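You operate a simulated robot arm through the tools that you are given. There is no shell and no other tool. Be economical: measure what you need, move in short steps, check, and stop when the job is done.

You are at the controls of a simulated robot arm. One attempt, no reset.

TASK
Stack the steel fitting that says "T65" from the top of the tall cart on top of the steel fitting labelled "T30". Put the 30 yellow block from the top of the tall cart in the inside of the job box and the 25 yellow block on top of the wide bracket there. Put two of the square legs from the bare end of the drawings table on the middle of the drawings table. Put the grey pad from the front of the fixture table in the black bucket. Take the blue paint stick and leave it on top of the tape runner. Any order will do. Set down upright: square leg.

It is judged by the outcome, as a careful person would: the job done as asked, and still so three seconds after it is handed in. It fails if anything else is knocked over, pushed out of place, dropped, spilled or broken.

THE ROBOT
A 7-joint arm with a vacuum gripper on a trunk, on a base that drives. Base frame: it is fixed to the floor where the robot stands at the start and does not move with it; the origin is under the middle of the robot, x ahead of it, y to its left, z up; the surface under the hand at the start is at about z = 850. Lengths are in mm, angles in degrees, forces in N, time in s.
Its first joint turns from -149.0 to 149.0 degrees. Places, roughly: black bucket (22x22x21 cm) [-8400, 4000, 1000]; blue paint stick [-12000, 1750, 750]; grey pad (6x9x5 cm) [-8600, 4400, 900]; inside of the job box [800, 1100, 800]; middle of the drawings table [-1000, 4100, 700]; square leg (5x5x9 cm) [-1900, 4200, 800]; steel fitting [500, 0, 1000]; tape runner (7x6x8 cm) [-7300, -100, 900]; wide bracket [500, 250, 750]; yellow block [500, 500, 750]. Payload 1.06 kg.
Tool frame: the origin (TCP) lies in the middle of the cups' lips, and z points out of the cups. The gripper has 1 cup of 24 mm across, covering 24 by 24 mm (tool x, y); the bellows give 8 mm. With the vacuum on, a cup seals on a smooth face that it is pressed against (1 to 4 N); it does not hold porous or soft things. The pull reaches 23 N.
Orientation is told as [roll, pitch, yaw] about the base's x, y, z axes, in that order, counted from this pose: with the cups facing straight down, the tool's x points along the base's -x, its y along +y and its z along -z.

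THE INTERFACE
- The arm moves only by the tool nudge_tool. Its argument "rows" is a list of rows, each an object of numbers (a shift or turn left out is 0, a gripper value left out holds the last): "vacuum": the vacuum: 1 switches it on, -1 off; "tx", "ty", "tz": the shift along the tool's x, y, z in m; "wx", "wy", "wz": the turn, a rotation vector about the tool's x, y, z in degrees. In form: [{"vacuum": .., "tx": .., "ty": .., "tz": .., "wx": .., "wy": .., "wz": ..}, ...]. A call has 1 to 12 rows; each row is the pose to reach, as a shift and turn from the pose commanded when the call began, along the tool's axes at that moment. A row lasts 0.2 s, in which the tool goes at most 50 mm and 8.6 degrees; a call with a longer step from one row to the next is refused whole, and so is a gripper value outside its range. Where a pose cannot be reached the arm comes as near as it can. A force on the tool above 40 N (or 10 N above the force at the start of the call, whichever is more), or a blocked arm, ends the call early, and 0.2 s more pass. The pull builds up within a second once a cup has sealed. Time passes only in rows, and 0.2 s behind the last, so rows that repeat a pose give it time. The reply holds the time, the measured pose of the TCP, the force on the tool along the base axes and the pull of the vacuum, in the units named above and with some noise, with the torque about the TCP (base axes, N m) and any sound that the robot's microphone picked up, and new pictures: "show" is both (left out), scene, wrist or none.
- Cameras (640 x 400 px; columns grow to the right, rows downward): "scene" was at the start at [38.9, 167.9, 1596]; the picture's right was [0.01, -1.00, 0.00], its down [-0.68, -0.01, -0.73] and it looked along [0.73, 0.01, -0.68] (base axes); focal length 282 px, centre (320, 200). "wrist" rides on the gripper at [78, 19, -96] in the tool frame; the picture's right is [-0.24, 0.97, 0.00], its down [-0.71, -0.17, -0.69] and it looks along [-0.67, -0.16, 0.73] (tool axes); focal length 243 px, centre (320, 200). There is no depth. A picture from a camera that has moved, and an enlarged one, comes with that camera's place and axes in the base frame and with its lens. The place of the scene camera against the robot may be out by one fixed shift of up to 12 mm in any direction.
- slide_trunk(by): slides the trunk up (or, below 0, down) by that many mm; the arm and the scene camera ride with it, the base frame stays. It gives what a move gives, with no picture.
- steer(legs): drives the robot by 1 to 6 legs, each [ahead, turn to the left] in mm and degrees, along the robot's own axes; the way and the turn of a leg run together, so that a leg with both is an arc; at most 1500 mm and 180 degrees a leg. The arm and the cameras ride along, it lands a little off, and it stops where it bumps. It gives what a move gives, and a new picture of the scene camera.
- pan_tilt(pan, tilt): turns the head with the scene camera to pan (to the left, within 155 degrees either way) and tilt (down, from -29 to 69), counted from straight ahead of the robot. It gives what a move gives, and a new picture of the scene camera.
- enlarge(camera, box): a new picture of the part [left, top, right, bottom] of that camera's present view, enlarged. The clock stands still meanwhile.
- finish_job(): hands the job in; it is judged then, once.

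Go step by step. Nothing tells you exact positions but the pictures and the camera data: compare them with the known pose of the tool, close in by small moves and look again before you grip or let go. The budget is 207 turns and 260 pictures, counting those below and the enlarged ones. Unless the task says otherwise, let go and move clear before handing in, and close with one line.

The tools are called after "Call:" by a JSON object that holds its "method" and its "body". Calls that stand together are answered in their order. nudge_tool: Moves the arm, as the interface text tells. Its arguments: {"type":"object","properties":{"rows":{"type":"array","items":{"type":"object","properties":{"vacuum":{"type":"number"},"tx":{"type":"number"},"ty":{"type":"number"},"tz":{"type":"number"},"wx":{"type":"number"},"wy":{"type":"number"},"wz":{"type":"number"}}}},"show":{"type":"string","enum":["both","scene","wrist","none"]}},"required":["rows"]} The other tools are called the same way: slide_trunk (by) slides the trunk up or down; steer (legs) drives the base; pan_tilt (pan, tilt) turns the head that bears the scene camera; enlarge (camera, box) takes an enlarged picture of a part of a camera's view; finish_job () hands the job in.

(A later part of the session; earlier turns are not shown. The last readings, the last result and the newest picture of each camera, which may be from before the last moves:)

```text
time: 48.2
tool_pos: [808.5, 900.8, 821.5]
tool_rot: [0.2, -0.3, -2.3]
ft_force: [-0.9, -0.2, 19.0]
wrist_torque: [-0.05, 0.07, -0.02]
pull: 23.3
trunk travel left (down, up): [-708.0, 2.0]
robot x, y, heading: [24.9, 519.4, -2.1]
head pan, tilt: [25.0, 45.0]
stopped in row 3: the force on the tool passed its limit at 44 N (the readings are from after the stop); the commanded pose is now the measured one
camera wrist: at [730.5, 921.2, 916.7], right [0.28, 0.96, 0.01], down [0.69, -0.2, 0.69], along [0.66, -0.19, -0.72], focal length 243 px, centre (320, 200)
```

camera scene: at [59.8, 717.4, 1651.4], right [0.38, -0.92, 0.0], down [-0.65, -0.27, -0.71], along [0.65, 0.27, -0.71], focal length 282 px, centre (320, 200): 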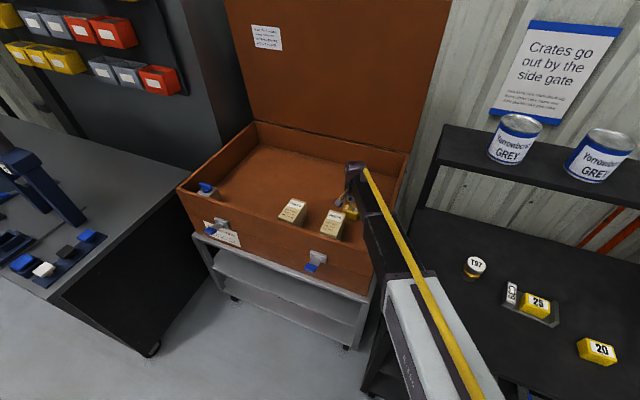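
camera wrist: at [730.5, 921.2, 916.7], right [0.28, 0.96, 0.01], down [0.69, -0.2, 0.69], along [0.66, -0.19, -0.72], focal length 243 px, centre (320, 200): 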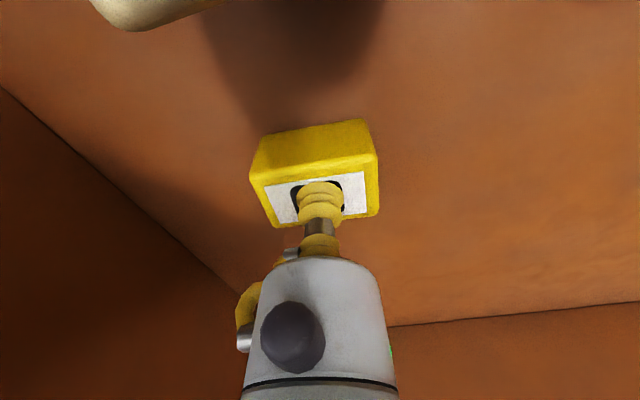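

On the floor of the box. Releasing and lifting straight out.

Call:
{"method": "nudge_tool", "body": {"rows": [{"tz": -0.002}, {"tz": -0.002, "vacuum": -1}, {"tz": -0.002}, {"tz": -0.002}, {"tz": -0.002}, {"tz": -0.008}, {"tz": -0.03}, {"tz": -0.07}, {"tz": -0.115}, {"tz": -0.16}, {"tz": -0.205}, {"tz": -0.25}]}}

```text
time: 50.8
tool_pos: [807.5, 901.3, 1067.1]
tool_rot: [0.3, -0.3, -2.5]
ft_force: [0.2, 0.9, 0.1]
wrist_torque: [-0.04, 0.03, -0.02]
pull: 0.1
trunk travel left (down, up): [-708.0, 2.0]
robot x, y, heading: [24.0, 519.3, -2.6]
head pan, tilt: [25.0, 45.0]
camera scene: at [59.7, 717.3, 1651.4], right [0.38, -0.92, 0.0], down [-0.65, -0.27, -0.71], along [0.65, 0.27, -0.71], focal length 282 px, centre (320, 200)
camera wrist: at [729.3, 921.6, 1161.9], right [0.28, 0.96, 0.0], down [0.7, -0.2, 0.69], along [0.66, -0.19, -0.73], focal length 243 px, centre (320, 200)
```

scene: 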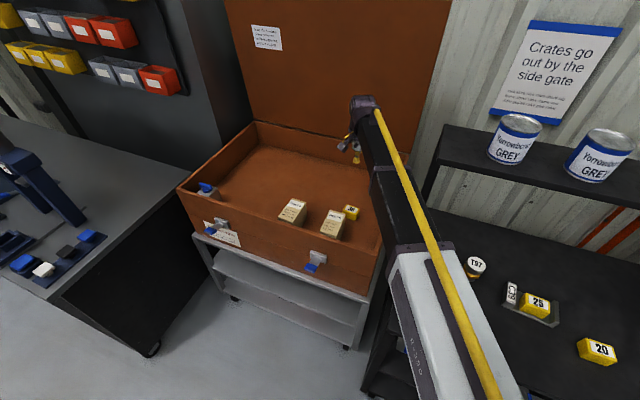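
wrist: 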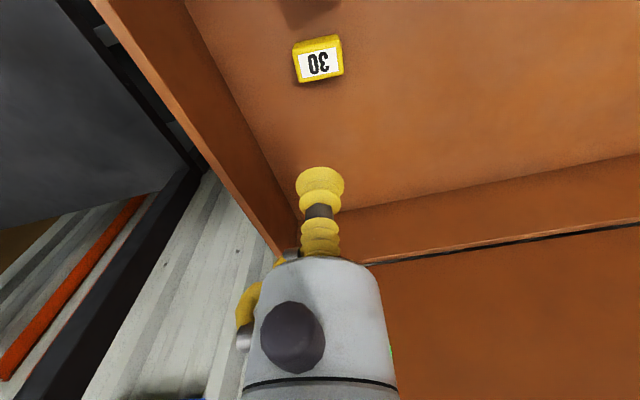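

Block 30 lies in the job box. Now I'll bring the arm back in and survey the floor to the left and rear for the route to the drawings table.

Call:
{"method": "nudge_tool", "body": {"rows": [{"tx": 0.031, "ty": -0.03, "tz": -0.01}, {"tx": 0.062, "ty": -0.06, "tz": -0.02}, {"tx": 0.093, "ty": -0.09, "tz": -0.03}, {"tx": 0.125, "ty": -0.12, "tz": -0.04}, {"tx": 0.156, "ty": -0.15, "tz": -0.05}, {"tx": 0.187, "ty": -0.18, "tz": -0.05}, {"tx": 0.22, "ty": -0.21, "tz": -0.05}], "show": "none"}}

Call:
{"method": "pan_tilt", "body": {"pan": 110, "tilt": 30}}

Call:
{"method": "pan_tilt", "body": {"pan": 150, "tilt": 30}}

```text
time: 52.4
tool_pos: [577.4, 700.4, 1117.7]
tool_rot: [0.2, -0.3, -2.4]
ft_force: [-0.7, 0.7, 0.4]
wrist_torque: [0.0, -0.01, 0.02]
pull: 0.1
trunk travel left (down, up): [-708.0, 2.0]
robot x, y, heading: [23.0, 514.3, -2.5]
head pan, tilt: [25.0, 45.0]
```

```text
time: 54.0
tool_pos: [579.0, 700.9, 1116.8]
tool_rot: [0.2, -0.3, -2.5]
ft_force: [0.8, 0.1, -0.4]
wrist_torque: [0.01, 0.0, 0.0]
pull: 0.1
trunk travel left (down, up): [-708.0, 2.0]
robot x, y, heading: [20.5, 513.8, -2.5]
head pan, tilt: [110.0, 30.0]
camera scene: at [-42.5, 772.4, 1674.0], right [0.95, 0.3, 0.0], down [0.15, -0.48, -0.87], along [-0.26, 0.83, -0.5], focal length 282 px, centre (320, 200)
```

scene: 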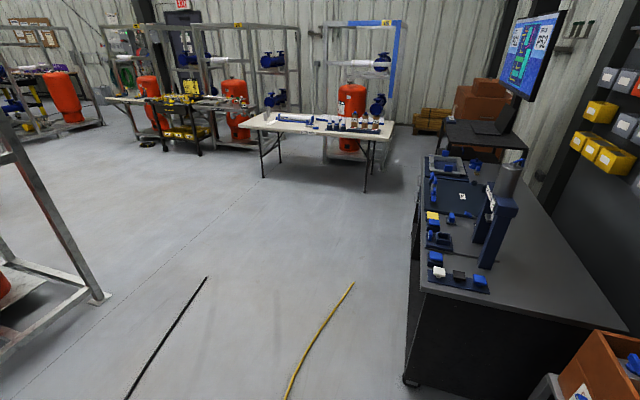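

```text
time: 55.1
tool_pos: [579.1, 700.7, 1116.9]
tool_rot: [0.2, -0.3, -2.3]
ft_force: [-0.7, 0.8, -0.4]
wrist_torque: [0.01, -0.02, 0.02]
pull: 0.0
trunk travel left (down, up): [-708.0, 2.0]
robot x, y, heading: [20.4, 516.9, -2.4]
head pan, tilt: [150.0, 30.0]
camera scene: at [-91.6, 734.7, 1674.0], right [0.54, 0.84, 0.0], down [0.42, -0.27, -0.87], along [-0.73, 0.46, -0.5], focal length 282 px, centre (320, 200)
```

scene: 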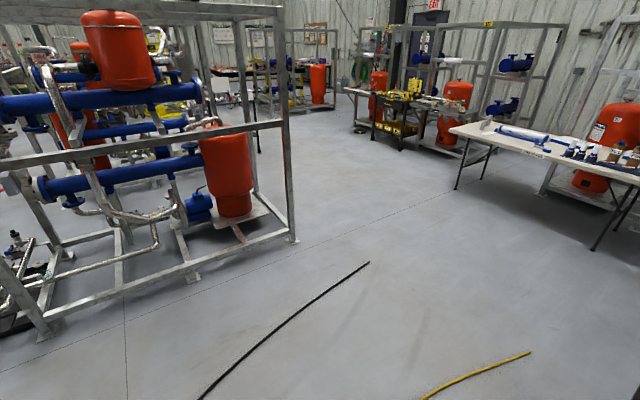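

There are a yellow and a black cable on the floor between here and the drawings table. I'll look at the near floor to see where they run.

Call:
{"method": "pan_tilt", "body": {"pan": 125, "tilt": 62}}

Call:
{"method": "pan_tilt", "body": {"pan": 155, "tilt": 62}}

```text
time: 56.0
tool_pos: [580.3, 700.7, 1116.9]
tool_rot: [0.2, -0.3, -2.4]
ft_force: [-0.4, 0.4, -0.1]
wrist_torque: [-0.01, 0.0, 0.01]
pull: 0.1
trunk travel left (down, up): [-708.0, 2.0]
robot x, y, heading: [23.8, 516.2, -2.4]
head pan, tilt: [125.0, 62.0]
camera scene: at [-50.0, 740.4, 1629.7], right [0.84, 0.54, 0.0], down [0.48, -0.74, -0.47], along [-0.25, 0.4, -0.88], focal length 282 px, centre (320, 200)
```

scene: 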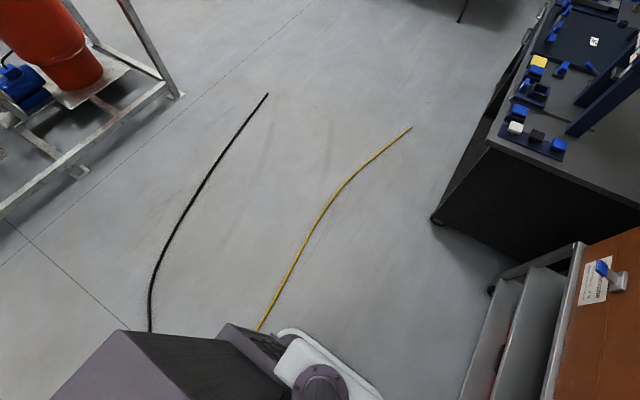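

```text
time: 57.0
tool_pos: [580.2, 700.6, 1116.9]
tool_rot: [0.2, -0.3, -2.5]
ft_force: [-0.1, 0.2, 0.0]
wrist_torque: [-0.01, 0.02, 0.03]
pull: 0.0
trunk travel left (down, up): [-708.0, 2.0]
robot x, y, heading: [20.1, 519.0, -2.8]
head pan, tilt: [154.7, 62.0]
camera scene: at [-72.2, 716.1, 1629.7], right [0.47, 0.88, 0.0], down [0.78, -0.41, -0.47], along [-0.42, 0.22, -0.88], focal length 282 px, centre (320, 200)
```

scene: 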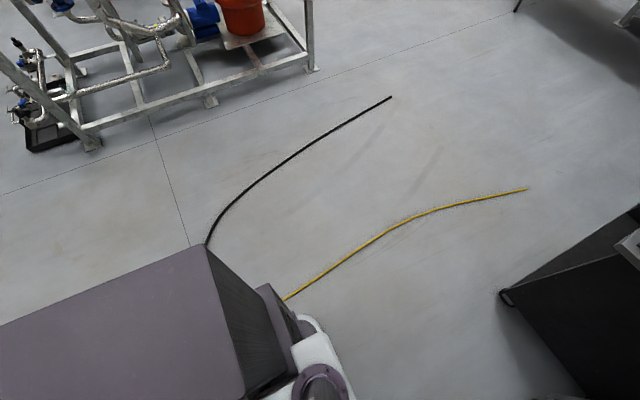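

The cables lie flat on the floor. I'll back away from the box, turn and drive along the corridor between them toward the drawings table.

Call:
{"method": "steer", "body": {"legs": [[-750, 0], [0, 95], [1300, 0], [1100, 0]]}}

Call:
{"method": "pan_tilt", "body": {"pan": 10, "tilt": 30}}

```text
time: 76.5
tool_pos: [-1041.3, 3502.0, 1116.3]
tool_rot: [0.3, -0.3, 91.9]
ft_force: [-0.2, 0.5, 0.3]
wrist_torque: [0.01, -0.03, 0.0]
pull: 0.2
trunk travel left (down, up): [-708.0, 2.0]
robot x, y, heading: [-813.6, 2960.8, 91.9]
head pan, tilt: [154.7, 62.0]
camera scene: at [-1009.1, 2847.4, 1629.7], right [-0.92, 0.4, 0.0], down [0.35, 0.81, -0.47], along [-0.19, -0.43, -0.88], focal length 282 px, centre (320, 200)
```

scene: 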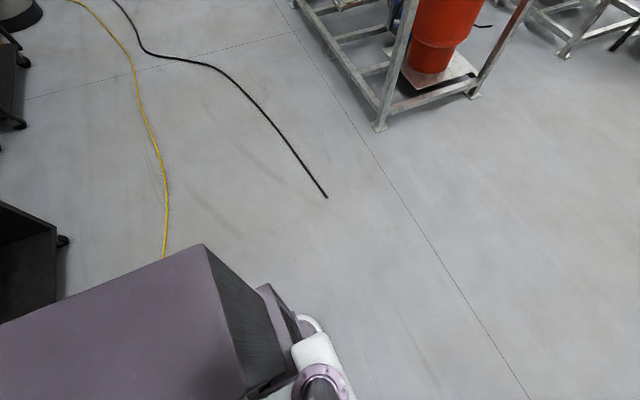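

```text
time: 78.8
tool_pos: [-1041.7, 3502.2, 1117.0]
tool_rot: [0.1, -0.3, 91.9]
ft_force: [-0.8, -0.2, -0.5]
wrist_torque: [-0.01, 0.07, 0.01]
pull: 0.0
trunk travel left (down, up): [-708.0, 2.0]
robot x, y, heading: [-815.8, 2962.4, 91.9]
head pan, tilt: [10.0, 30.0]
camera scene: at [-1002.3, 2994.8, 1674.0], right [0.98, 0.21, 0.0], down [0.1, -0.49, -0.87], along [-0.18, 0.85, -0.5], focal length 282 px, centre (320, 200)
```

scene: 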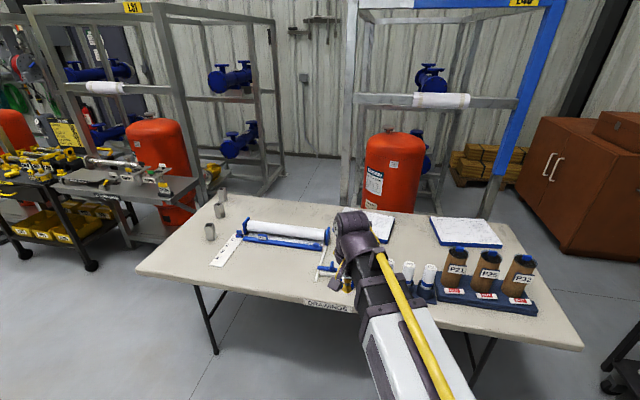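

I'm in front of the drawings table; three grey square legs stand at its left (bare) end. Zooming in.

Call:
{"method": "enlarge", "body": {"camera": "scene", "box": [130, 170, 370, 320]}}

Call:
{"method": "enlarge", "body": {"camera": "scene", "box": [300, 180, 600, 368]}}

```text
2.67 times, centred on (250, 245) of scene
camera zoom: at [-1002.3, 2994.8, 1674.0], right [0.98, 0.21, 0.0], down [0.1, -0.49, -0.87], along [-0.18, 0.85, -0.5], focal length 752 px, centre (507, 80)
```

zoom: 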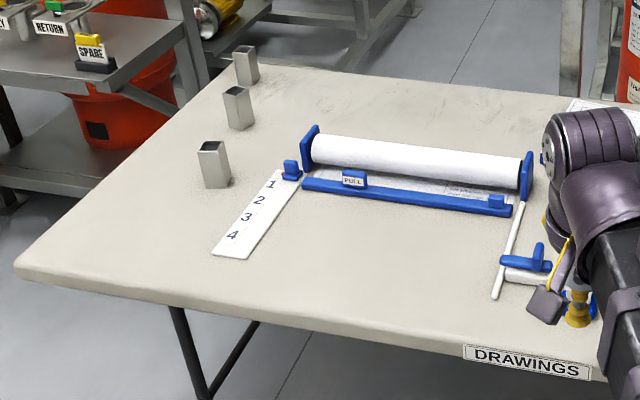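

```text
2.13 times, centred on (450, 274) of scene
camera zoom: at [-1002.3, 2994.8, 1674.0], right [0.98, 0.21, 0.0], down [0.1, -0.49, -0.87], along [-0.18, 0.85, -0.5], focal length 600 px, centre (43, 43)
```

zoom: 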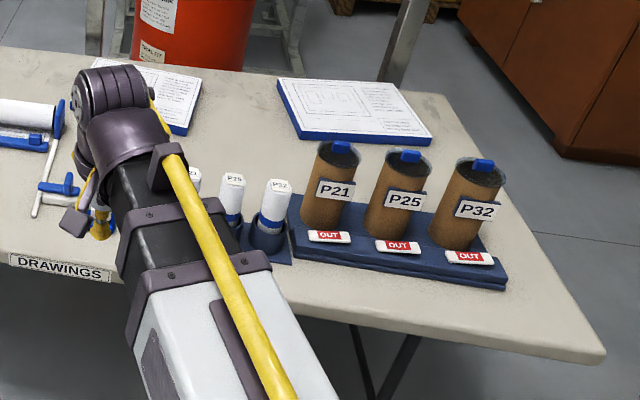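

The legs are hollow square tubes standing upright, so I must grip them from the side. First a look at the table's middle with the wrist camera.

Call:
{"method": "nudge_tool", "body": {"rows": [{"tx": -0.045}, {"tx": -0.09}, {"tx": -0.135}, {"tx": -0.18}, {"tx": -0.18}]}}

```text
time: 80.0
tool_pos: [-1048.3, 3683.0, 1117.6]
tool_rot: [0.1, -0.2, 91.9]
ft_force: [-0.8, 0.4, -0.3]
wrist_torque: [-0.01, -0.01, -0.01]
pull: 0.0
trunk travel left (down, up): [-708.0, 2.0]
robot x, y, heading: [-814.1, 2959.6, 92.1]
head pan, tilt: [10.0, 30.0]
camera scene: at [-1002.2, 2995.0, 1674.0], right [0.98, 0.21, 0.0], down [0.1, -0.49, -0.87], along [-0.18, 0.85, -0.5], focal length 282 px, centre (320, 200)
camera wrist: at [-1065.2, 3603.0, 1213.1], right [-0.98, 0.2, 0.0], down [0.15, 0.71, 0.69], along [0.14, 0.67, -0.73], focal length 243 px, centre (320, 200)
```

scene: 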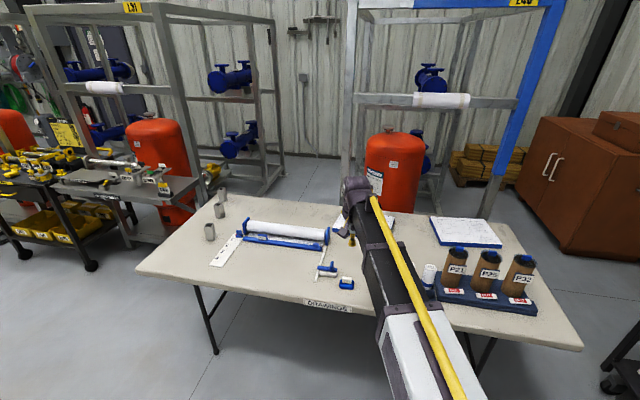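
wrist: 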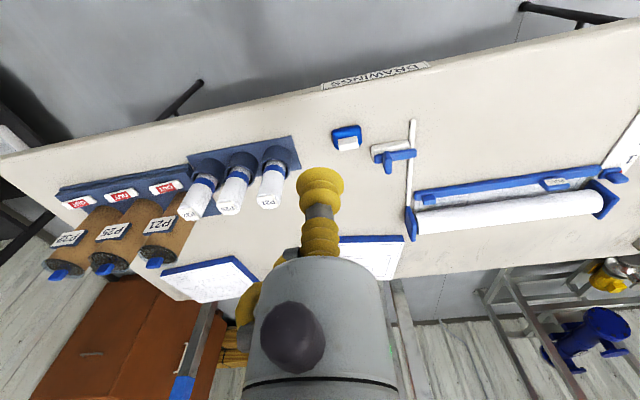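

The table's middle has a free area around (-1060, 4080). I'll drive to about (-1450, 3370) to inspect the legs closely.

Call:
{"method": "steer", "body": {"legs": [[0, 53], [750, 0], [0, -54]]}}

Call:
{"method": "pan_tilt", "body": {"pan": 25, "tilt": 40}}

```text
time: 88.8
tool_pos: [-1645.4, 4133.7, 1117.8]
tool_rot: [0.2, -0.3, 90.3]
ft_force: [0.8, -0.8, 0.5]
wrist_torque: [0.01, 0.04, 0.04]
pull: 0.0
trunk travel left (down, up): [-708.0, 2.0]
robot x, y, heading: [-1430.5, 3402.9, 90.4]
head pan, tilt: [10.0, 30.0]
camera scene: at [-1616.1, 3444.4, 1674.1], right [0.98, 0.18, 0.0], down [0.09, -0.49, -0.87], along [-0.16, 0.85, -0.5], focal length 282 px, centre (320, 200)
```

scene: 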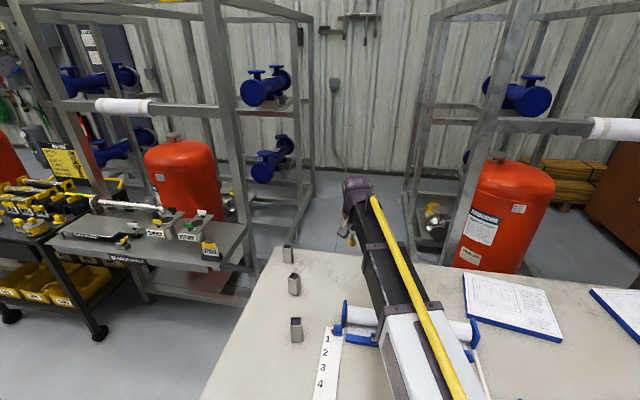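

```text
time: 89.6
tool_pos: [-1643.6, 4132.8, 1117.8]
tool_rot: [0.1, -0.3, 90.5]
ft_force: [0.5, 0.4, 0.3]
wrist_torque: [0.02, -0.01, 0.0]
pull: 0.0
trunk travel left (down, up): [-708.0, 2.0]
robot x, y, heading: [-1428.6, 3404.9, 90.4]
head pan, tilt: [25.0, 40.0]
camera scene: at [-1636.4, 3432.2, 1658.7], right [0.9, 0.43, 0.0], down [0.28, -0.58, -0.77], along [-0.33, 0.69, -0.64], focal length 282 px, centre (320, 200)
```

scene: 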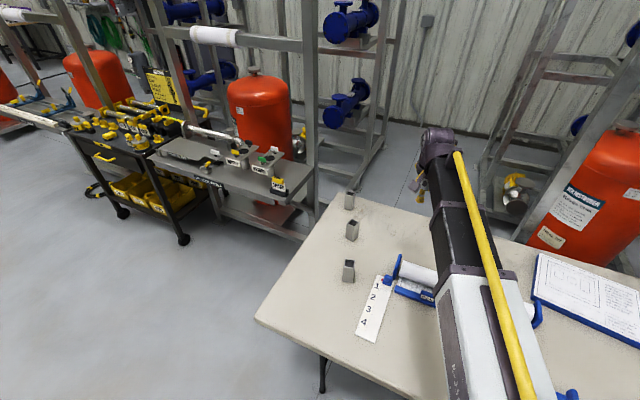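

Call:
{"method": "enlarge", "body": {"camera": "scene", "box": [310, 170, 406, 230]}}

Call:
{"method": "enlarge", "body": {"camera": "scene", "box": [310, 230, 406, 290]}}

```text
6.67 times, centred on (358, 200) of scene
camera zoom: at [-1636.4, 3432.2, 1658.7], right [0.9, 0.43, 0.0], down [0.28, -0.58, -0.77], along [-0.33, 0.69, -0.64], focal length 1879 px, centre (67, 200)
```

zoom: 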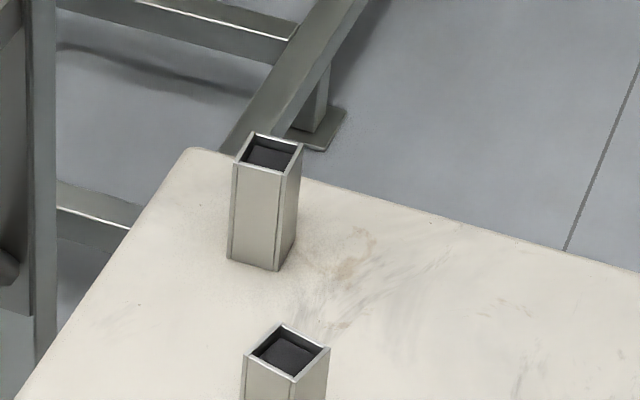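

```text
6.67 times, centred on (358, 260) of scene
camera zoom: at [-1636.4, 3432.2, 1658.7], right [0.9, 0.43, 0.0], down [0.28, -0.58, -0.77], along [-0.33, 0.69, -0.64], focal length 1879 px, centre (67, -200)
```

zoom: 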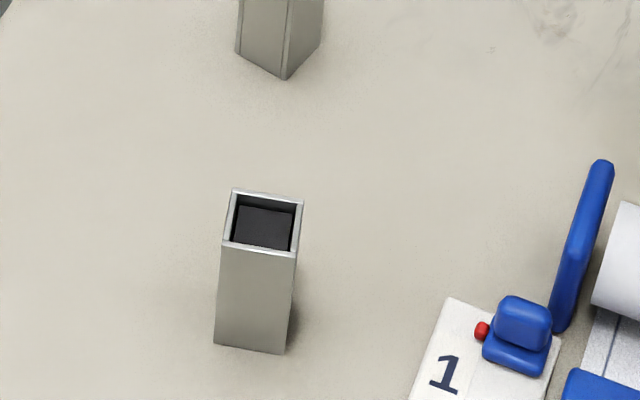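

Leg 1 (nearest) is a ~40 mm square tube at about (-1813, 4048), with its front face's normal pointing at about (0.28, -0.96). The grip has to be horizontal on that face, so I'll back off to line the robot up, then reorient the tool.

Call:
{"method": "steer", "body": {"legs": [[0, -31], [-260, 0], [0, 47]]}}

Call:
{"method": "nudge_tool", "body": {"rows": [{"wz": 8.2, "tx": 0.02}, {"wz": 16.4, "tx": 0.04}, {"wz": 24.6, "tx": 0.06}, {"wz": 32.8, "tx": 0.08}, {"wz": 41, "tx": 0.1}, {"wz": 49.2, "tx": 0.1}, {"wz": 57.4, "tx": 0.1}, {"wz": 65.6, "tx": 0.1}, {"wz": 73.8, "tx": 0.1}, {"wz": 82, "tx": 0.1}, {"wz": 90, "tx": 0.1}, {"wz": 90, "tx": 0.1}]}}

```text
time: 95.1
tool_pos: [-1957.4, 3833.1, 1116.8]
tool_rot: [0.1, -0.3, 105.5]
ft_force: [0.1, 0.3, 0.1]
wrist_torque: [-0.01, 0.0, 0.0]
pull: 0.0
trunk travel left (down, up): [-708.0, 2.0]
robot x, y, heading: [-1563.1, 3186.4, 105.5]
head pan, tilt: [25.0, 40.0]
camera scene: at [-1767.8, 3158.3, 1658.7], right [0.76, 0.65, 0.0], down [0.42, -0.49, -0.77], along [-0.5, 0.58, -0.64], focal length 282 px, centre (320, 200)
```

scene: 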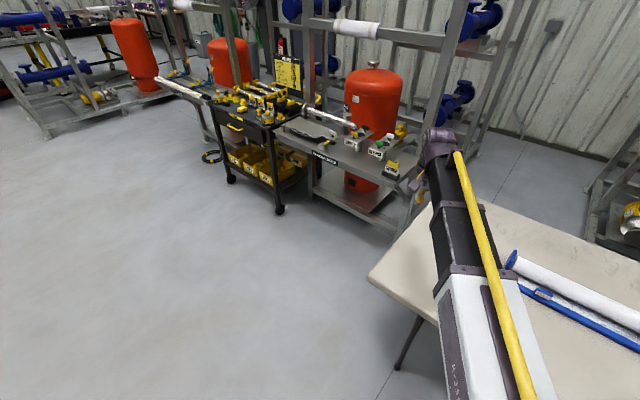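

```text
time: 97.7
tool_pos: [-1929.7, 3737.4, 1117.0]
tool_rot: [0.3, 0.2, 15.5]
ft_force: [-0.2, -0.8, -0.6]
wrist_torque: [0.02, 0.04, -0.02]
pull: 0.1
trunk travel left (down, up): [-708.0, 2.0]
robot x, y, heading: [-1560.6, 3185.2, 105.3]
head pan, tilt: [25.0, 40.0]
camera scene: at [-1767.6, 3158.4, 1658.7], right [0.76, 0.65, 0.0], down [0.42, -0.49, -0.77], along [-0.5, 0.58, -0.64], focal length 282 px, centre (320, 200)
camera wrist: at [-2010.5, 3733.8, 1213.5], right [-0.03, 1.0, 0.0], down [0.73, 0.02, 0.68], along [0.68, 0.02, -0.73], focal length 243 px, centre (320, 200)
```

scene: 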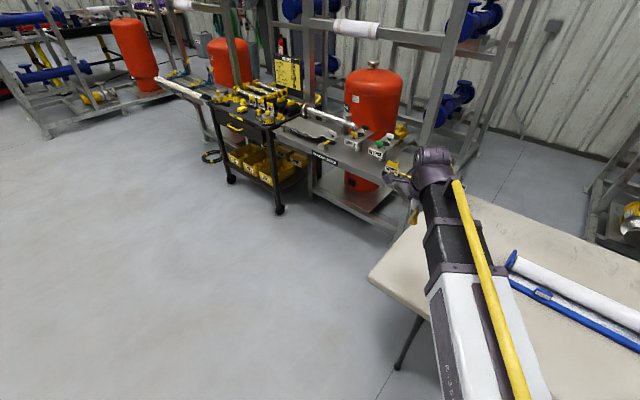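
wrist: 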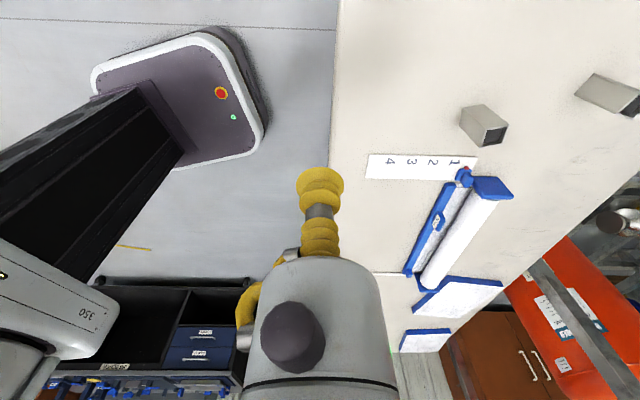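

Now pitching the tool to horizontal (camera on its left side) while moving to a standoff high above leg 1's front.

Call:
{"method": "nudge_tool", "body": {"rows": [{"wx": -8.2, "tx": -0.018, "ty": 0.017}, {"wx": -16.4, "tx": -0.036, "ty": 0.034}, {"wx": -24.6, "tx": -0.054, "ty": 0.051}, {"wx": -32.8, "tx": -0.072, "ty": 0.068}, {"wx": -41, "tx": -0.09, "ty": 0.085}, {"wx": -49.2, "tx": -0.108, "ty": 0.102}, {"wx": -57.4, "tx": -0.126, "ty": 0.119}, {"wx": -65.6, "tx": -0.144, "ty": 0.136}, {"wx": -73.8, "tx": -0.162, "ty": 0.153}, {"wx": -82, "tx": -0.18, "ty": 0.17}, {"wx": -90, "tx": -0.197, "ty": 0.188}, {"wx": -90, "tx": -0.197, "ty": 0.188}]}}

```text
time: 100.3
tool_pos: [-1806.6, 3955.8, 1117.4]
tool_rot: [83.9, 0.6, 18.7]
ft_force: [-0.3, -0.5, -0.4]
wrist_torque: [-0.01, -0.03, 0.01]
pull: 0.0
out of reach, approached as far as the arm can: row 10, 11
trunk travel left (down, up): [-708.0, 2.0]
robot x, y, heading: [-1560.2, 3186.1, 105.2]
head pan, tilt: [25.0, 40.0]
camera scene: at [-1767.5, 3158.5, 1658.7], right [0.76, 0.65, 0.0], down [0.42, -0.49, -0.77], along [-0.5, 0.58, -0.64], focal length 282 px, centre (320, 200)
camera wrist: at [-1851.5, 3841.2, 1148.1], right [0.2, 0.17, 0.96], down [0.89, -0.44, -0.11], along [0.4, 0.88, -0.24], focal length 243 px, centre (320, 200)
```

scene: 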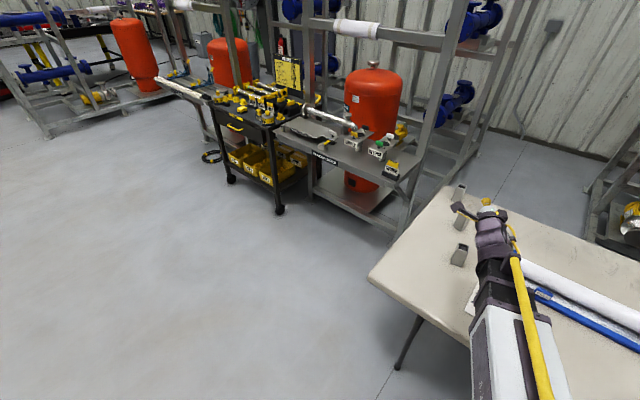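
wrist: 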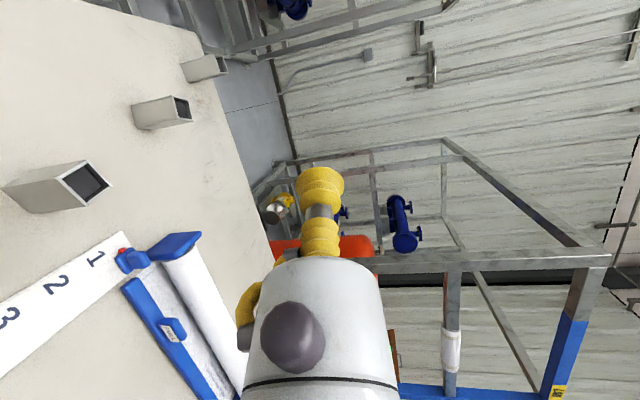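

The wrist limit stops just short of horizontal here. Before adjusting, I'll inspect the leg tops closely from this viewpoint.

Call:
{"method": "enlarge", "body": {"camera": "wrist", "box": [0, 140, 128, 220]}}

Call:
{"method": "enlarge", "body": {"camera": "wrist", "box": [110, 30, 238, 140]}}

```text
5.00 times, centred on (64, 180) of wrist
camera zoom: at [-1851.5, 3841.2, 1148.1], right [0.2, 0.17, 0.96], down [0.89, -0.44, -0.11], along [0.4, 0.88, -0.24], focal length 1213 px, centre (1600, 300)
```

zoom: 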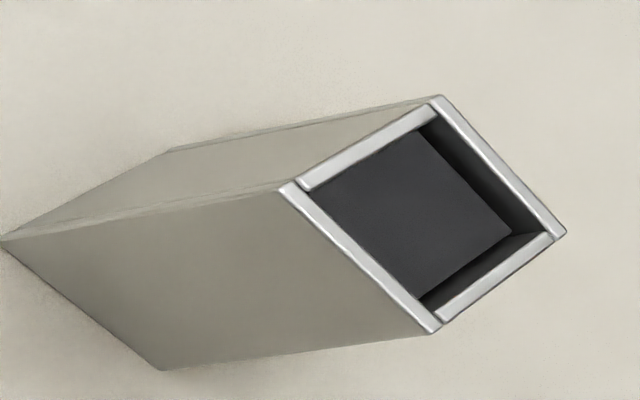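

```text
3.64 times, centred on (174, 85) of wrist
camera zoom: at [-1851.5, 3841.2, 1148.1], right [0.2, 0.17, 0.96], down [0.89, -0.44, -0.11], along [0.4, 0.88, -0.24], focal length 882 px, centre (851, 618)
```

zoom: 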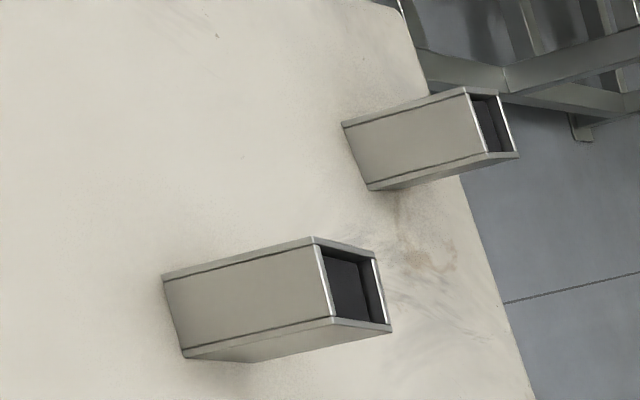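

The leg tops have a dark flat core recessed only ~12 mm, with a ~31 mm opening; the 24 mm cup could fit in from above. I'll go back to vertical and try that gently first.

Call:
{"method": "nudge_tool", "body": {"rows": [{"wx": 8}, {"wx": 16}, {"wx": 24}, {"wx": 32}, {"wx": 40}, {"wx": 48}, {"wx": 56}, {"wx": 64}, {"wx": 72}, {"wx": 80}, {"wx": 83.9}, {"wx": 83.9}], "show": "wrist"}}

```text
time: 102.9
tool_pos: [-1791.9, 3970.4, 1116.9]
tool_rot: [6.4, 0.2, 15.4]
ft_force: [0.3, 0.3, 0.3]
wrist_torque: [0.01, 0.02, -0.02]
pull: 0.0
out of reach, approached as far as the arm can: row 1
trunk travel left (down, up): [-708.0, 2.0]
robot x, y, heading: [-1562.2, 3187.2, 105.2]
head pan, tilt: [25.0, 40.0]
camera wrist: at [-1868.1, 3957.5, 1215.4], right [-0.03, 0.99, 0.11], down [0.75, -0.05, 0.66], along [0.66, 0.1, -0.74], focal length 243 px, centre (320, 200)
```

wrist: 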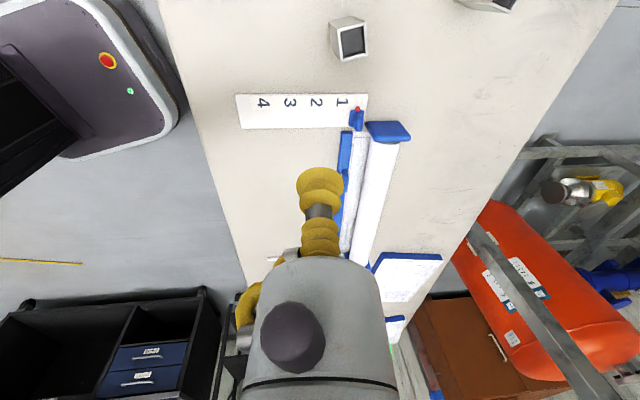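

Call:
{"method": "nudge_tool", "body": {"rows": [{"wx": 6.3}, {"wx": 6.3, "ty": 0.04, "tx": 0.002}, {"wx": 6.3, "ty": 0.075, "tx": 0.003}, {"wx": 6.3, "ty": 0.075, "tx": 0.003}], "show": "none"}}

Call:
{"method": "nudge_tool", "body": {"rows": [{"tz": 0.045}, {"tz": 0.09}, {"tz": 0.135}, {"tz": 0.18}, {"tz": 0.18}], "show": "wrist"}}

```text
time: 103.9
tool_pos: [-1813.0, 4042.5, 1124.9]
tool_rot: [0.2, 0.1, 15.5]
ft_force: [-0.4, 0.5, 0.9]
wrist_torque: [-0.04, -0.01, -0.04]
pull: 0.1
trunk travel left (down, up): [-708.0, 2.0]
robot x, y, heading: [-1561.9, 3186.5, 105.5]
head pan, tilt: [25.0, 40.0]
```

```text
time: 105.1
tool_pos: [-1814.4, 4040.7, 943.3]
tool_rot: [0.0, 0.2, 15.6]
ft_force: [-0.7, 0.2, -0.1]
wrist_torque: [-0.03, 0.0, -0.02]
pull: 0.1
trunk travel left (down, up): [-708.0, 2.0]
robot x, y, heading: [-1560.0, 3190.0, 105.4]
head pan, tilt: [25.0, 40.0]
camera wrist: at [-1893.5, 4038.4, 1040.2], right [-0.03, 1.0, 0.0], down [0.73, 0.02, 0.68], along [0.68, 0.02, -0.73], focal length 243 px, centre (320, 200)
```

wrist: 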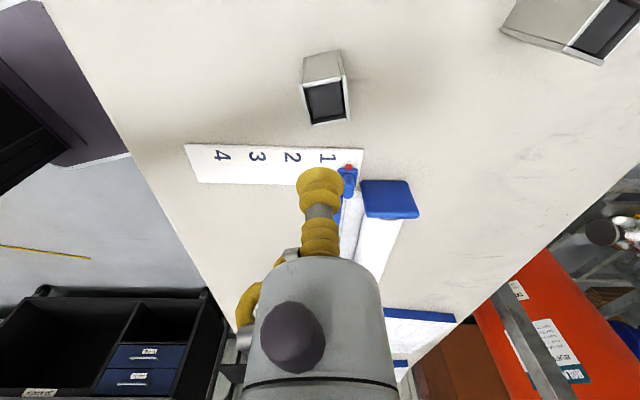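

The leg's top is about 5 mm off the tool axis; correcting and lowering to 30 mm above it.

Call:
{"method": "nudge_tool", "body": {"rows": [{"tx": -0.001, "ty": 0.005, "tz": 0.02}, {"tx": -0.001, "ty": 0.005, "tz": 0.05}, {"tx": -0.001, "ty": 0.005, "tz": 0.075}, {"tx": -0.001, "ty": 0.005, "tz": 0.075}], "show": "none"}}

Call:
{"method": "enlarge", "body": {"camera": "wrist", "box": [240, 80, 400, 180]}}

```text
time: 106.1
tool_pos: [-1813.5, 4045.8, 870.1]
tool_rot: [0.1, 0.1, 15.5]
ft_force: [0.0, 0.4, -0.1]
wrist_torque: [-0.02, 0.0, 0.0]
pull: 0.0
trunk travel left (down, up): [-708.0, 2.0]
robot x, y, heading: [-1560.7, 3182.5, 105.6]
head pan, tilt: [25.0, 40.0]
```

```text
4.00 times, centred on (320, 130) of wrist
camera zoom: at [-1894.4, 4043.2, 966.8], right [-0.03, 1.0, 0.0], down [0.73, 0.02, 0.68], along [0.68, 0.02, -0.73], focal length 970 px, centre (320, 480)
```

zoom: 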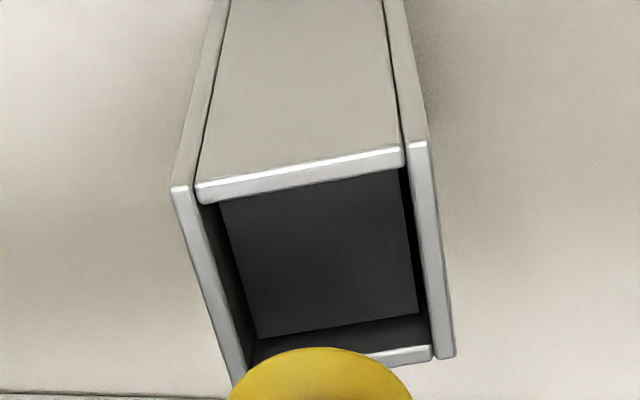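

The recess is centred right under the cup, ~10 mm deep with a flat floor. Lowering in gently with vacuum on.

Call:
{"method": "nudge_tool", "body": {"rows": [{"vacuum": 1, "tz": 0.025}, {"tz": 0.036}, {"tz": 0.042}, {"tz": 0.046}, {"tz": 0.046}, {"tz": 0.046}], "show": "wrist"}}

```text
time: 107.5
tool_pos: [-1815.1, 4048.8, 825.1]
tool_rot: [0.1, 0.3, 15.5]
ft_force: [0.4, -0.1, -0.6]
wrist_torque: [0.01, 0.02, -0.03]
pull: 22.6
trunk travel left (down, up): [-708.0, 2.0]
robot x, y, heading: [-1562.7, 3185.5, 105.5]
head pan, tilt: [25.0, 40.0]
camera wrist: at [-1894.6, 4044.6, 921.3], right [-0.03, 1.0, 0.0], down [0.73, 0.02, 0.68], along [0.68, 0.02, -0.73], focal length 243 px, centre (320, 200)
```

wrist: 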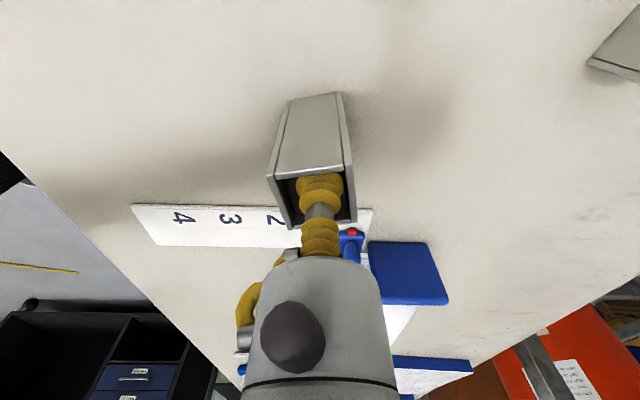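

Sealed in the recess (pull 22.6 N). Lifting high and driving to a spot that reaches both the middle and leg 2.

Call:
{"method": "nudge_tool", "body": {"rows": [{"tz": -0.01}, {"tz": -0.04}, {"tz": -0.085}, {"tz": -0.13}, {"tz": -0.175}, {"tz": -0.22}, {"tz": -0.25}, {"tz": -0.25}], "show": "wrist"}}

Call:
{"method": "steer", "body": {"legs": [[0, -41], [262, 0], [0, 26]]}}

```text
time: 109.3
tool_pos: [-1813.9, 4045.3, 1075.8]
tool_rot: [0.2, 0.2, 15.5]
ft_force: [-1.2, -0.2, -1.3]
wrist_torque: [0.04, -0.01, -0.04]
pull: 23.1
trunk travel left (down, up): [-708.0, 2.0]
robot x, y, heading: [-1559.4, 3185.8, 105.8]
head pan, tilt: [25.0, 40.0]
camera wrist: at [-1895.3, 4042.9, 1172.4], right [-0.03, 1.0, 0.0], down [0.73, 0.02, 0.68], along [0.68, 0.02, -0.73], focal length 243 px, centre (320, 200)
```

wrist: 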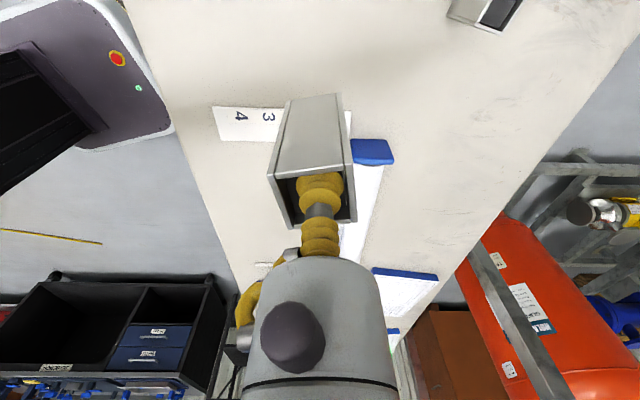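

```text
time: 114.4
tool_pos: [-1462.0, 4317.1, 1075.4]
tool_rot: [0.0, 0.2, 0.0]
ft_force: [0.0, -0.2, -1.8]
wrist_torque: [0.0, 0.01, -0.06]
pull: 22.6
trunk travel left (down, up): [-708.0, 2.0]
robot x, y, heading: [-1445.1, 3417.6, 89.9]
head pan, tilt: [25.0, 40.0]
camera scene: at [-1652.1, 3449.2, 1658.6], right [0.91, 0.42, 0.0], down [0.27, -0.58, -0.77], along [-0.32, 0.69, -0.64], focal length 282 px, centre (320, 200)
```

scene: 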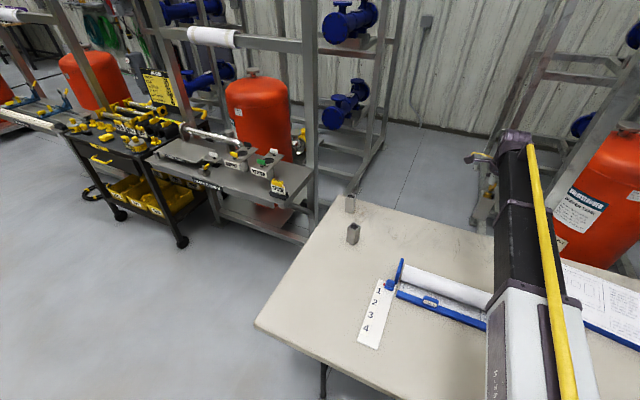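

Moving the leg toward the middle at (-1095, 4080) and viewing the area.

Call:
{"method": "nudge_tool", "body": {"rows": [{"tx": -0.037, "ty": -0.024}, {"tx": -0.074, "ty": -0.048}, {"tx": -0.111, "ty": -0.072}, {"tx": -0.148, "ty": -0.095}, {"tx": -0.185, "ty": -0.119}, {"tx": -0.222, "ty": -0.142}, {"tx": -0.259, "ty": -0.166}, {"tx": -0.296, "ty": -0.19}, {"tx": -0.333, "ty": -0.213}, {"tx": -0.37, "ty": -0.237}, {"tx": -0.37, "ty": -0.237}], "show": "wrist"}}

Call:
{"method": "pan_tilt", "body": {"pan": -15, "tilt": 45}}

```text
time: 116.8
tool_pos: [-1092.8, 4082.1, 1076.1]
tool_rot: [0.1, 0.2, 0.1]
ft_force: [-0.2, -0.3, -2.0]
wrist_torque: [0.01, 0.0, 0.0]
pull: 23.0
trunk travel left (down, up): [-708.0, 2.0]
robot x, y, heading: [-1445.4, 3419.6, 90.0]
head pan, tilt: [25.0, 40.0]
camera wrist: at [-1171.1, 4100.8, 1172.6], right [0.23, 0.97, 0.0], down [0.71, -0.17, 0.68], along [0.66, -0.16, -0.73], focal length 243 px, centre (320, 200)
```

wrist: 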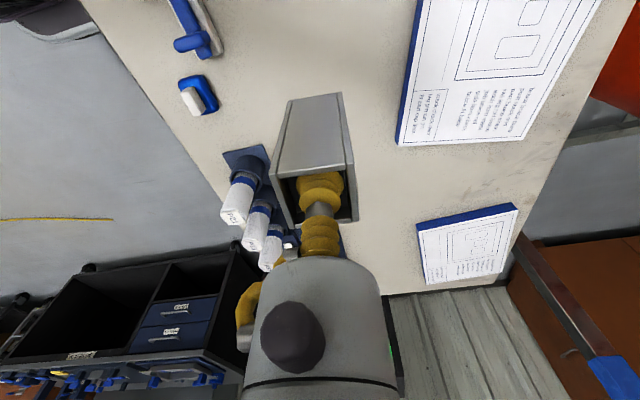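

```text
time: 117.9
tool_pos: [-1093.2, 4082.2, 1076.6]
tool_rot: [0.2, 0.2, 0.0]
ft_force: [0.3, 0.1, -0.6]
wrist_torque: [-0.03, 0.03, -0.03]
pull: 22.5
trunk travel left (down, up): [-708.0, 2.0]
robot x, y, heading: [-1449.3, 3422.0, 90.2]
head pan, tilt: [-15.0, 45.0]
camera scene: at [-1594.6, 3450.8, 1651.5], right [0.97, -0.26, 0.0], down [-0.18, -0.68, -0.71], along [0.18, 0.68, -0.71], focal length 282 px, centre (320, 200)
```

scene: 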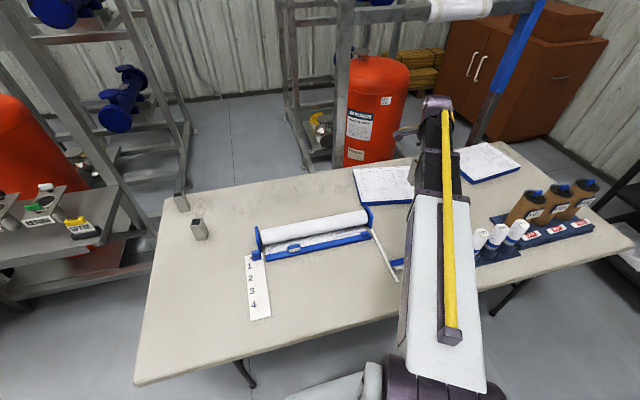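

The area below is bare. Lowering the leg.

Call:
{"method": "nudge_tool", "body": {"rows": [{"tz": 0.045}, {"tz": 0.09}, {"tz": 0.135}, {"tz": 0.18}, {"tz": 0.215}, {"tz": 0.235}, {"tz": 0.235}], "show": "wrist"}}

```text
time: 119.5
tool_pos: [-1092.0, 4081.4, 839.1]
tool_rot: [0.1, 0.1, -0.1]
ft_force: [0.2, 0.5, -1.8]
wrist_torque: [0.01, -0.01, 0.01]
pull: 22.9
trunk travel left (down, up): [-708.0, 2.0]
robot x, y, heading: [-1448.7, 3418.7, 90.0]
head pan, tilt: [-15.0, 45.0]
camera wrist: at [-1170.0, 4099.6, 935.1], right [0.23, 0.97, 0.0], down [0.71, -0.17, 0.68], along [0.66, -0.16, -0.73], focal length 243 px, centre (320, 200)
```

wrist: 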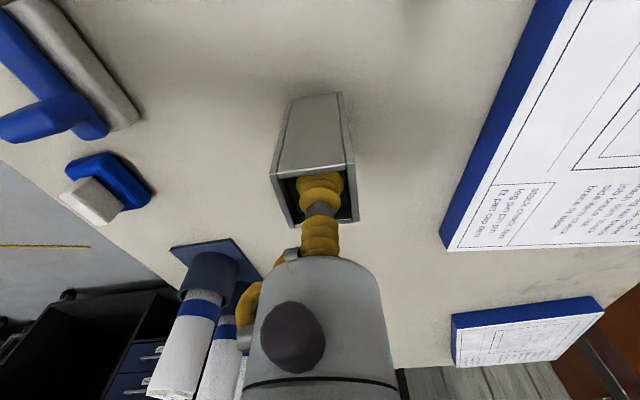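

Call:
{"method": "nudge_tool", "body": {"rows": [{"tz": 0.006}, {"tz": 0.01}, {"tz": 0.012}, {"tz": 0.014}, {"tz": 0.014}], "show": "none"}}

```text
time: 120.7
tool_pos: [-1092.5, 4079.9, 825.7]
tool_rot: [0.2, 0.3, 0.0]
ft_force: [0.7, 0.9, -0.2]
wrist_torque: [-0.02, 0.02, 0.0]
pull: 23.0
trunk travel left (down, up): [-708.0, 2.0]
robot x, y, heading: [-1444.3, 3421.4, 89.9]
head pan, tilt: [-15.0, 45.0]
```

Call:
{"method": "nudge_tool", "body": {"rows": [{"tz": 0.002}, {"tz": 0.003}, {"tz": 0.003}], "show": "none"}}

```text
time: 121.5
tool_pos: [-1093.4, 4080.6, 823.5]
tool_rot: [0.1, 0.1, 0.1]
ft_force: [-0.3, 0.0, 0.9]
wrist_torque: [-0.03, 0.06, 0.01]
pull: 23.0
trunk travel left (down, up): [-708.0, 2.0]
robot x, y, heading: [-1445.6, 3421.9, 90.4]
head pan, tilt: [-15.0, 45.0]
```

Call:
{"method": "nudge_tool", "body": {"rows": [{"tz": 0.0015}, {"tz": 0.0015, "vacuum": -1}, {"tz": 0.0015}, {"tz": 0.0015}, {"tz": 0.0015}, {"tz": -0.004}, {"tz": -0.015}, {"tz": -0.05}, {"tz": -0.095}, {"tz": -0.14}, {"tz": -0.185}, {"tz": -0.23}], "show": "wrist"}}

```text
time: 124.1
tool_pos: [-1091.8, 4082.1, 1052.1]
tool_rot: [0.0, 0.2, 0.0]
ft_force: [-1.4, 0.6, -0.4]
wrist_torque: [0.01, 0.0, -0.03]
pull: 0.0
trunk travel left (down, up): [-708.0, 2.0]
robot x, y, heading: [-1445.7, 3418.8, 90.3]
head pan, tilt: [-15.0, 45.0]
camera wrist: at [-1170.7, 4100.4, 1149.1], right [0.23, 0.97, 0.0], down [0.71, -0.17, 0.68], along [0.66, -0.16, -0.73], focal length 243 px, centre (320, 200)
```

wrist: 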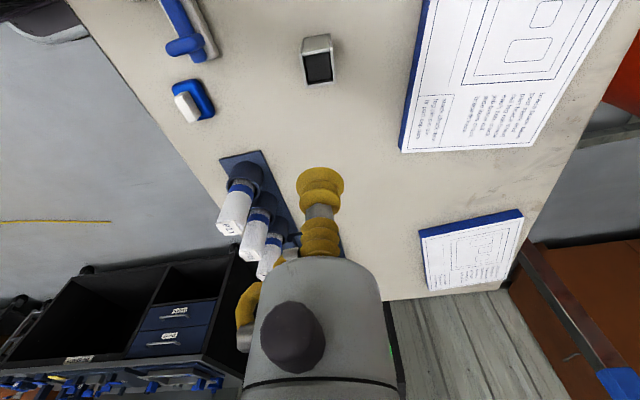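

Leg 1 stands upright in the middle. Now to leg 2 at about (-1875, 4251).

Call:
{"method": "nudge_tool", "body": {"rows": [{"tx": 0.046, "ty": 0.01}, {"tx": 0.092, "ty": 0.02}, {"tx": 0.138, "ty": 0.03}, {"tx": 0.184, "ty": 0.04}, {"tx": 0.23, "ty": 0.05}, {"tx": 0.276, "ty": 0.06}, {"tx": 0.322, "ty": 0.07}, {"tx": 0.368, "ty": 0.08}, {"tx": 0.414, "ty": 0.09}, {"tx": 0.46, "ty": 0.1}, {"tx": 0.506, "ty": 0.11}, {"tx": 0.55, "ty": 0.119}], "show": "none"}}

Call:
{"method": "nudge_tool", "body": {"rows": [{"tx": 0.046, "ty": 0.01}, {"tx": 0.092, "ty": 0.02}, {"tx": 0.138, "ty": 0.03}, {"tx": 0.184, "ty": 0.04}, {"tx": 0.23, "ty": 0.05}, {"tx": 0.233, "ty": 0.05, "tz": 0.04}, {"tx": 0.233, "ty": 0.05, "tz": 0.08}, {"tx": 0.233, "ty": 0.05, "tz": 0.11}, {"tx": 0.233, "ty": 0.05, "tz": 0.11}], "show": "wrist"}}

```text
time: 126.7
tool_pos: [-1643.9, 4200.8, 1054.2]
tool_rot: [0.1, 0.1, -0.1]
ft_force: [-0.4, -0.1, -0.5]
wrist_torque: [0.02, 0.01, 0.03]
pull: 0.1
trunk travel left (down, up): [-708.0, 2.0]
robot x, y, heading: [-1445.4, 3420.2, 89.9]
head pan, tilt: [-15.0, 45.0]
```

```text
time: 128.7
tool_pos: [-1876.1, 4248.6, 943.5]
tool_rot: [0.2, 0.2, 0.0]
ft_force: [0.3, 0.3, -0.5]
wrist_torque: [0.03, -0.03, 0.03]
pull: 0.2
trunk travel left (down, up): [-708.0, 2.0]
robot x, y, heading: [-1448.0, 3420.1, 90.0]
head pan, tilt: [-15.0, 45.0]
camera wrist: at [-1953.9, 4266.7, 1040.5], right [0.23, 0.97, 0.0], down [0.71, -0.17, 0.68], along [0.66, -0.16, -0.73], focal length 243 px, centre (320, 200)
```

wrist: 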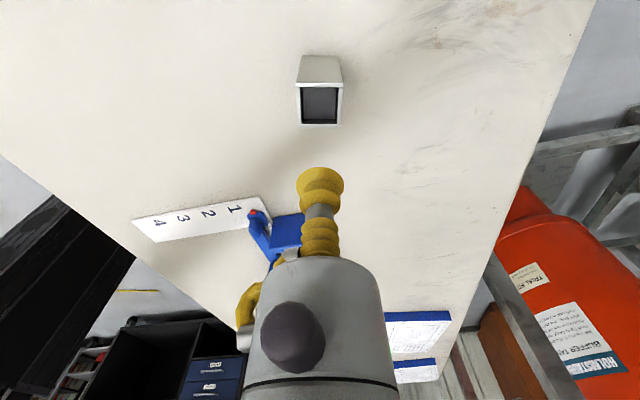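

Leg 2's top is almost exactly below. Small correction and lower to 35 mm above.

Call:
{"method": "nudge_tool", "body": {"rows": [{"tx": -0.003, "tz": 0.03}, {"tx": -0.003, "tz": 0.06}, {"tx": -0.003, "tz": 0.075}, {"tx": -0.003, "tz": 0.075}], "show": "none"}}

Call:
{"method": "enlarge", "body": {"camera": "wrist", "box": [240, 80, 400, 180]}}

```text
time: 129.7
tool_pos: [-1871.6, 4248.5, 869.1]
tool_rot: [0.1, 0.3, 0.0]
ft_force: [0.4, -0.7, 0.1]
wrist_torque: [0.03, 0.01, 0.02]
pull: 0.1
trunk travel left (down, up): [-708.0, 2.0]
robot x, y, heading: [-1443.0, 3418.2, 89.8]
head pan, tilt: [-15.0, 45.0]
```

```text
4.00 times, centred on (320, 130) of wrist
camera zoom: at [-1950.4, 4265.7, 965.6], right [0.23, 0.97, 0.0], down [0.71, -0.17, 0.68], along [0.66, -0.16, -0.73], focal length 970 px, centre (320, 480)
```

zoom: 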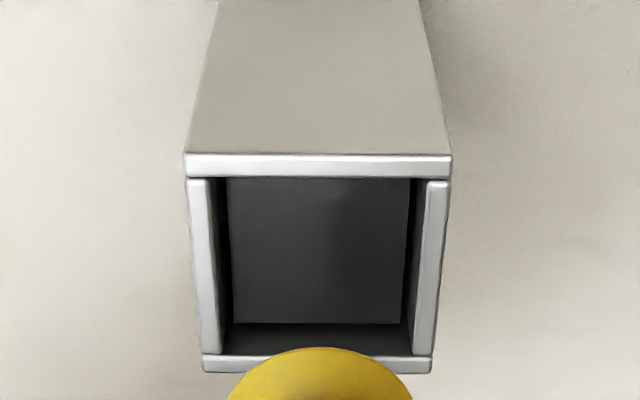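

Centred. Lowering into the recess with vacuum on.

Call:
{"method": "nudge_tool", "body": {"rows": [{"vacuum": 1, "tz": 0.025}, {"tz": 0.036}, {"tz": 0.042}, {"tz": 0.046}, {"tz": 0.046}, {"tz": 0.046}], "show": "wrist"}}

```text
time: 131.1
tool_pos: [-1872.1, 4248.7, 824.4]
tool_rot: [0.1, 0.2, 0.1]
ft_force: [0.3, 0.7, 0.1]
wrist_torque: [0.02, -0.01, -0.03]
pull: 22.7
trunk travel left (down, up): [-708.0, 2.0]
robot x, y, heading: [-1447.9, 3420.5, 89.9]
head pan, tilt: [-15.0, 45.0]
camera wrist: at [-1950.3, 4267.3, 920.2], right [0.23, 0.97, 0.0], down [0.71, -0.17, 0.68], along [0.66, -0.16, -0.73], focal length 243 px, centre (320, 200)
```

wrist: 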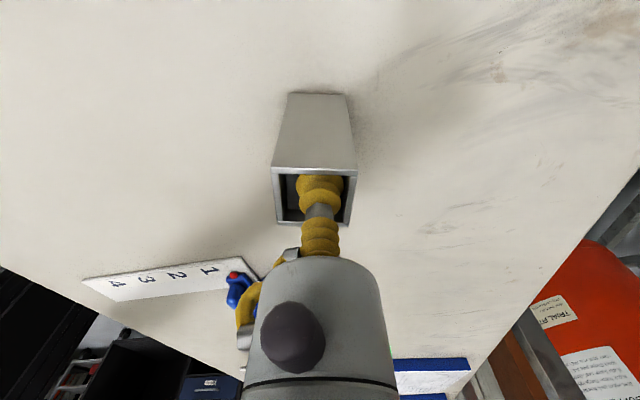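

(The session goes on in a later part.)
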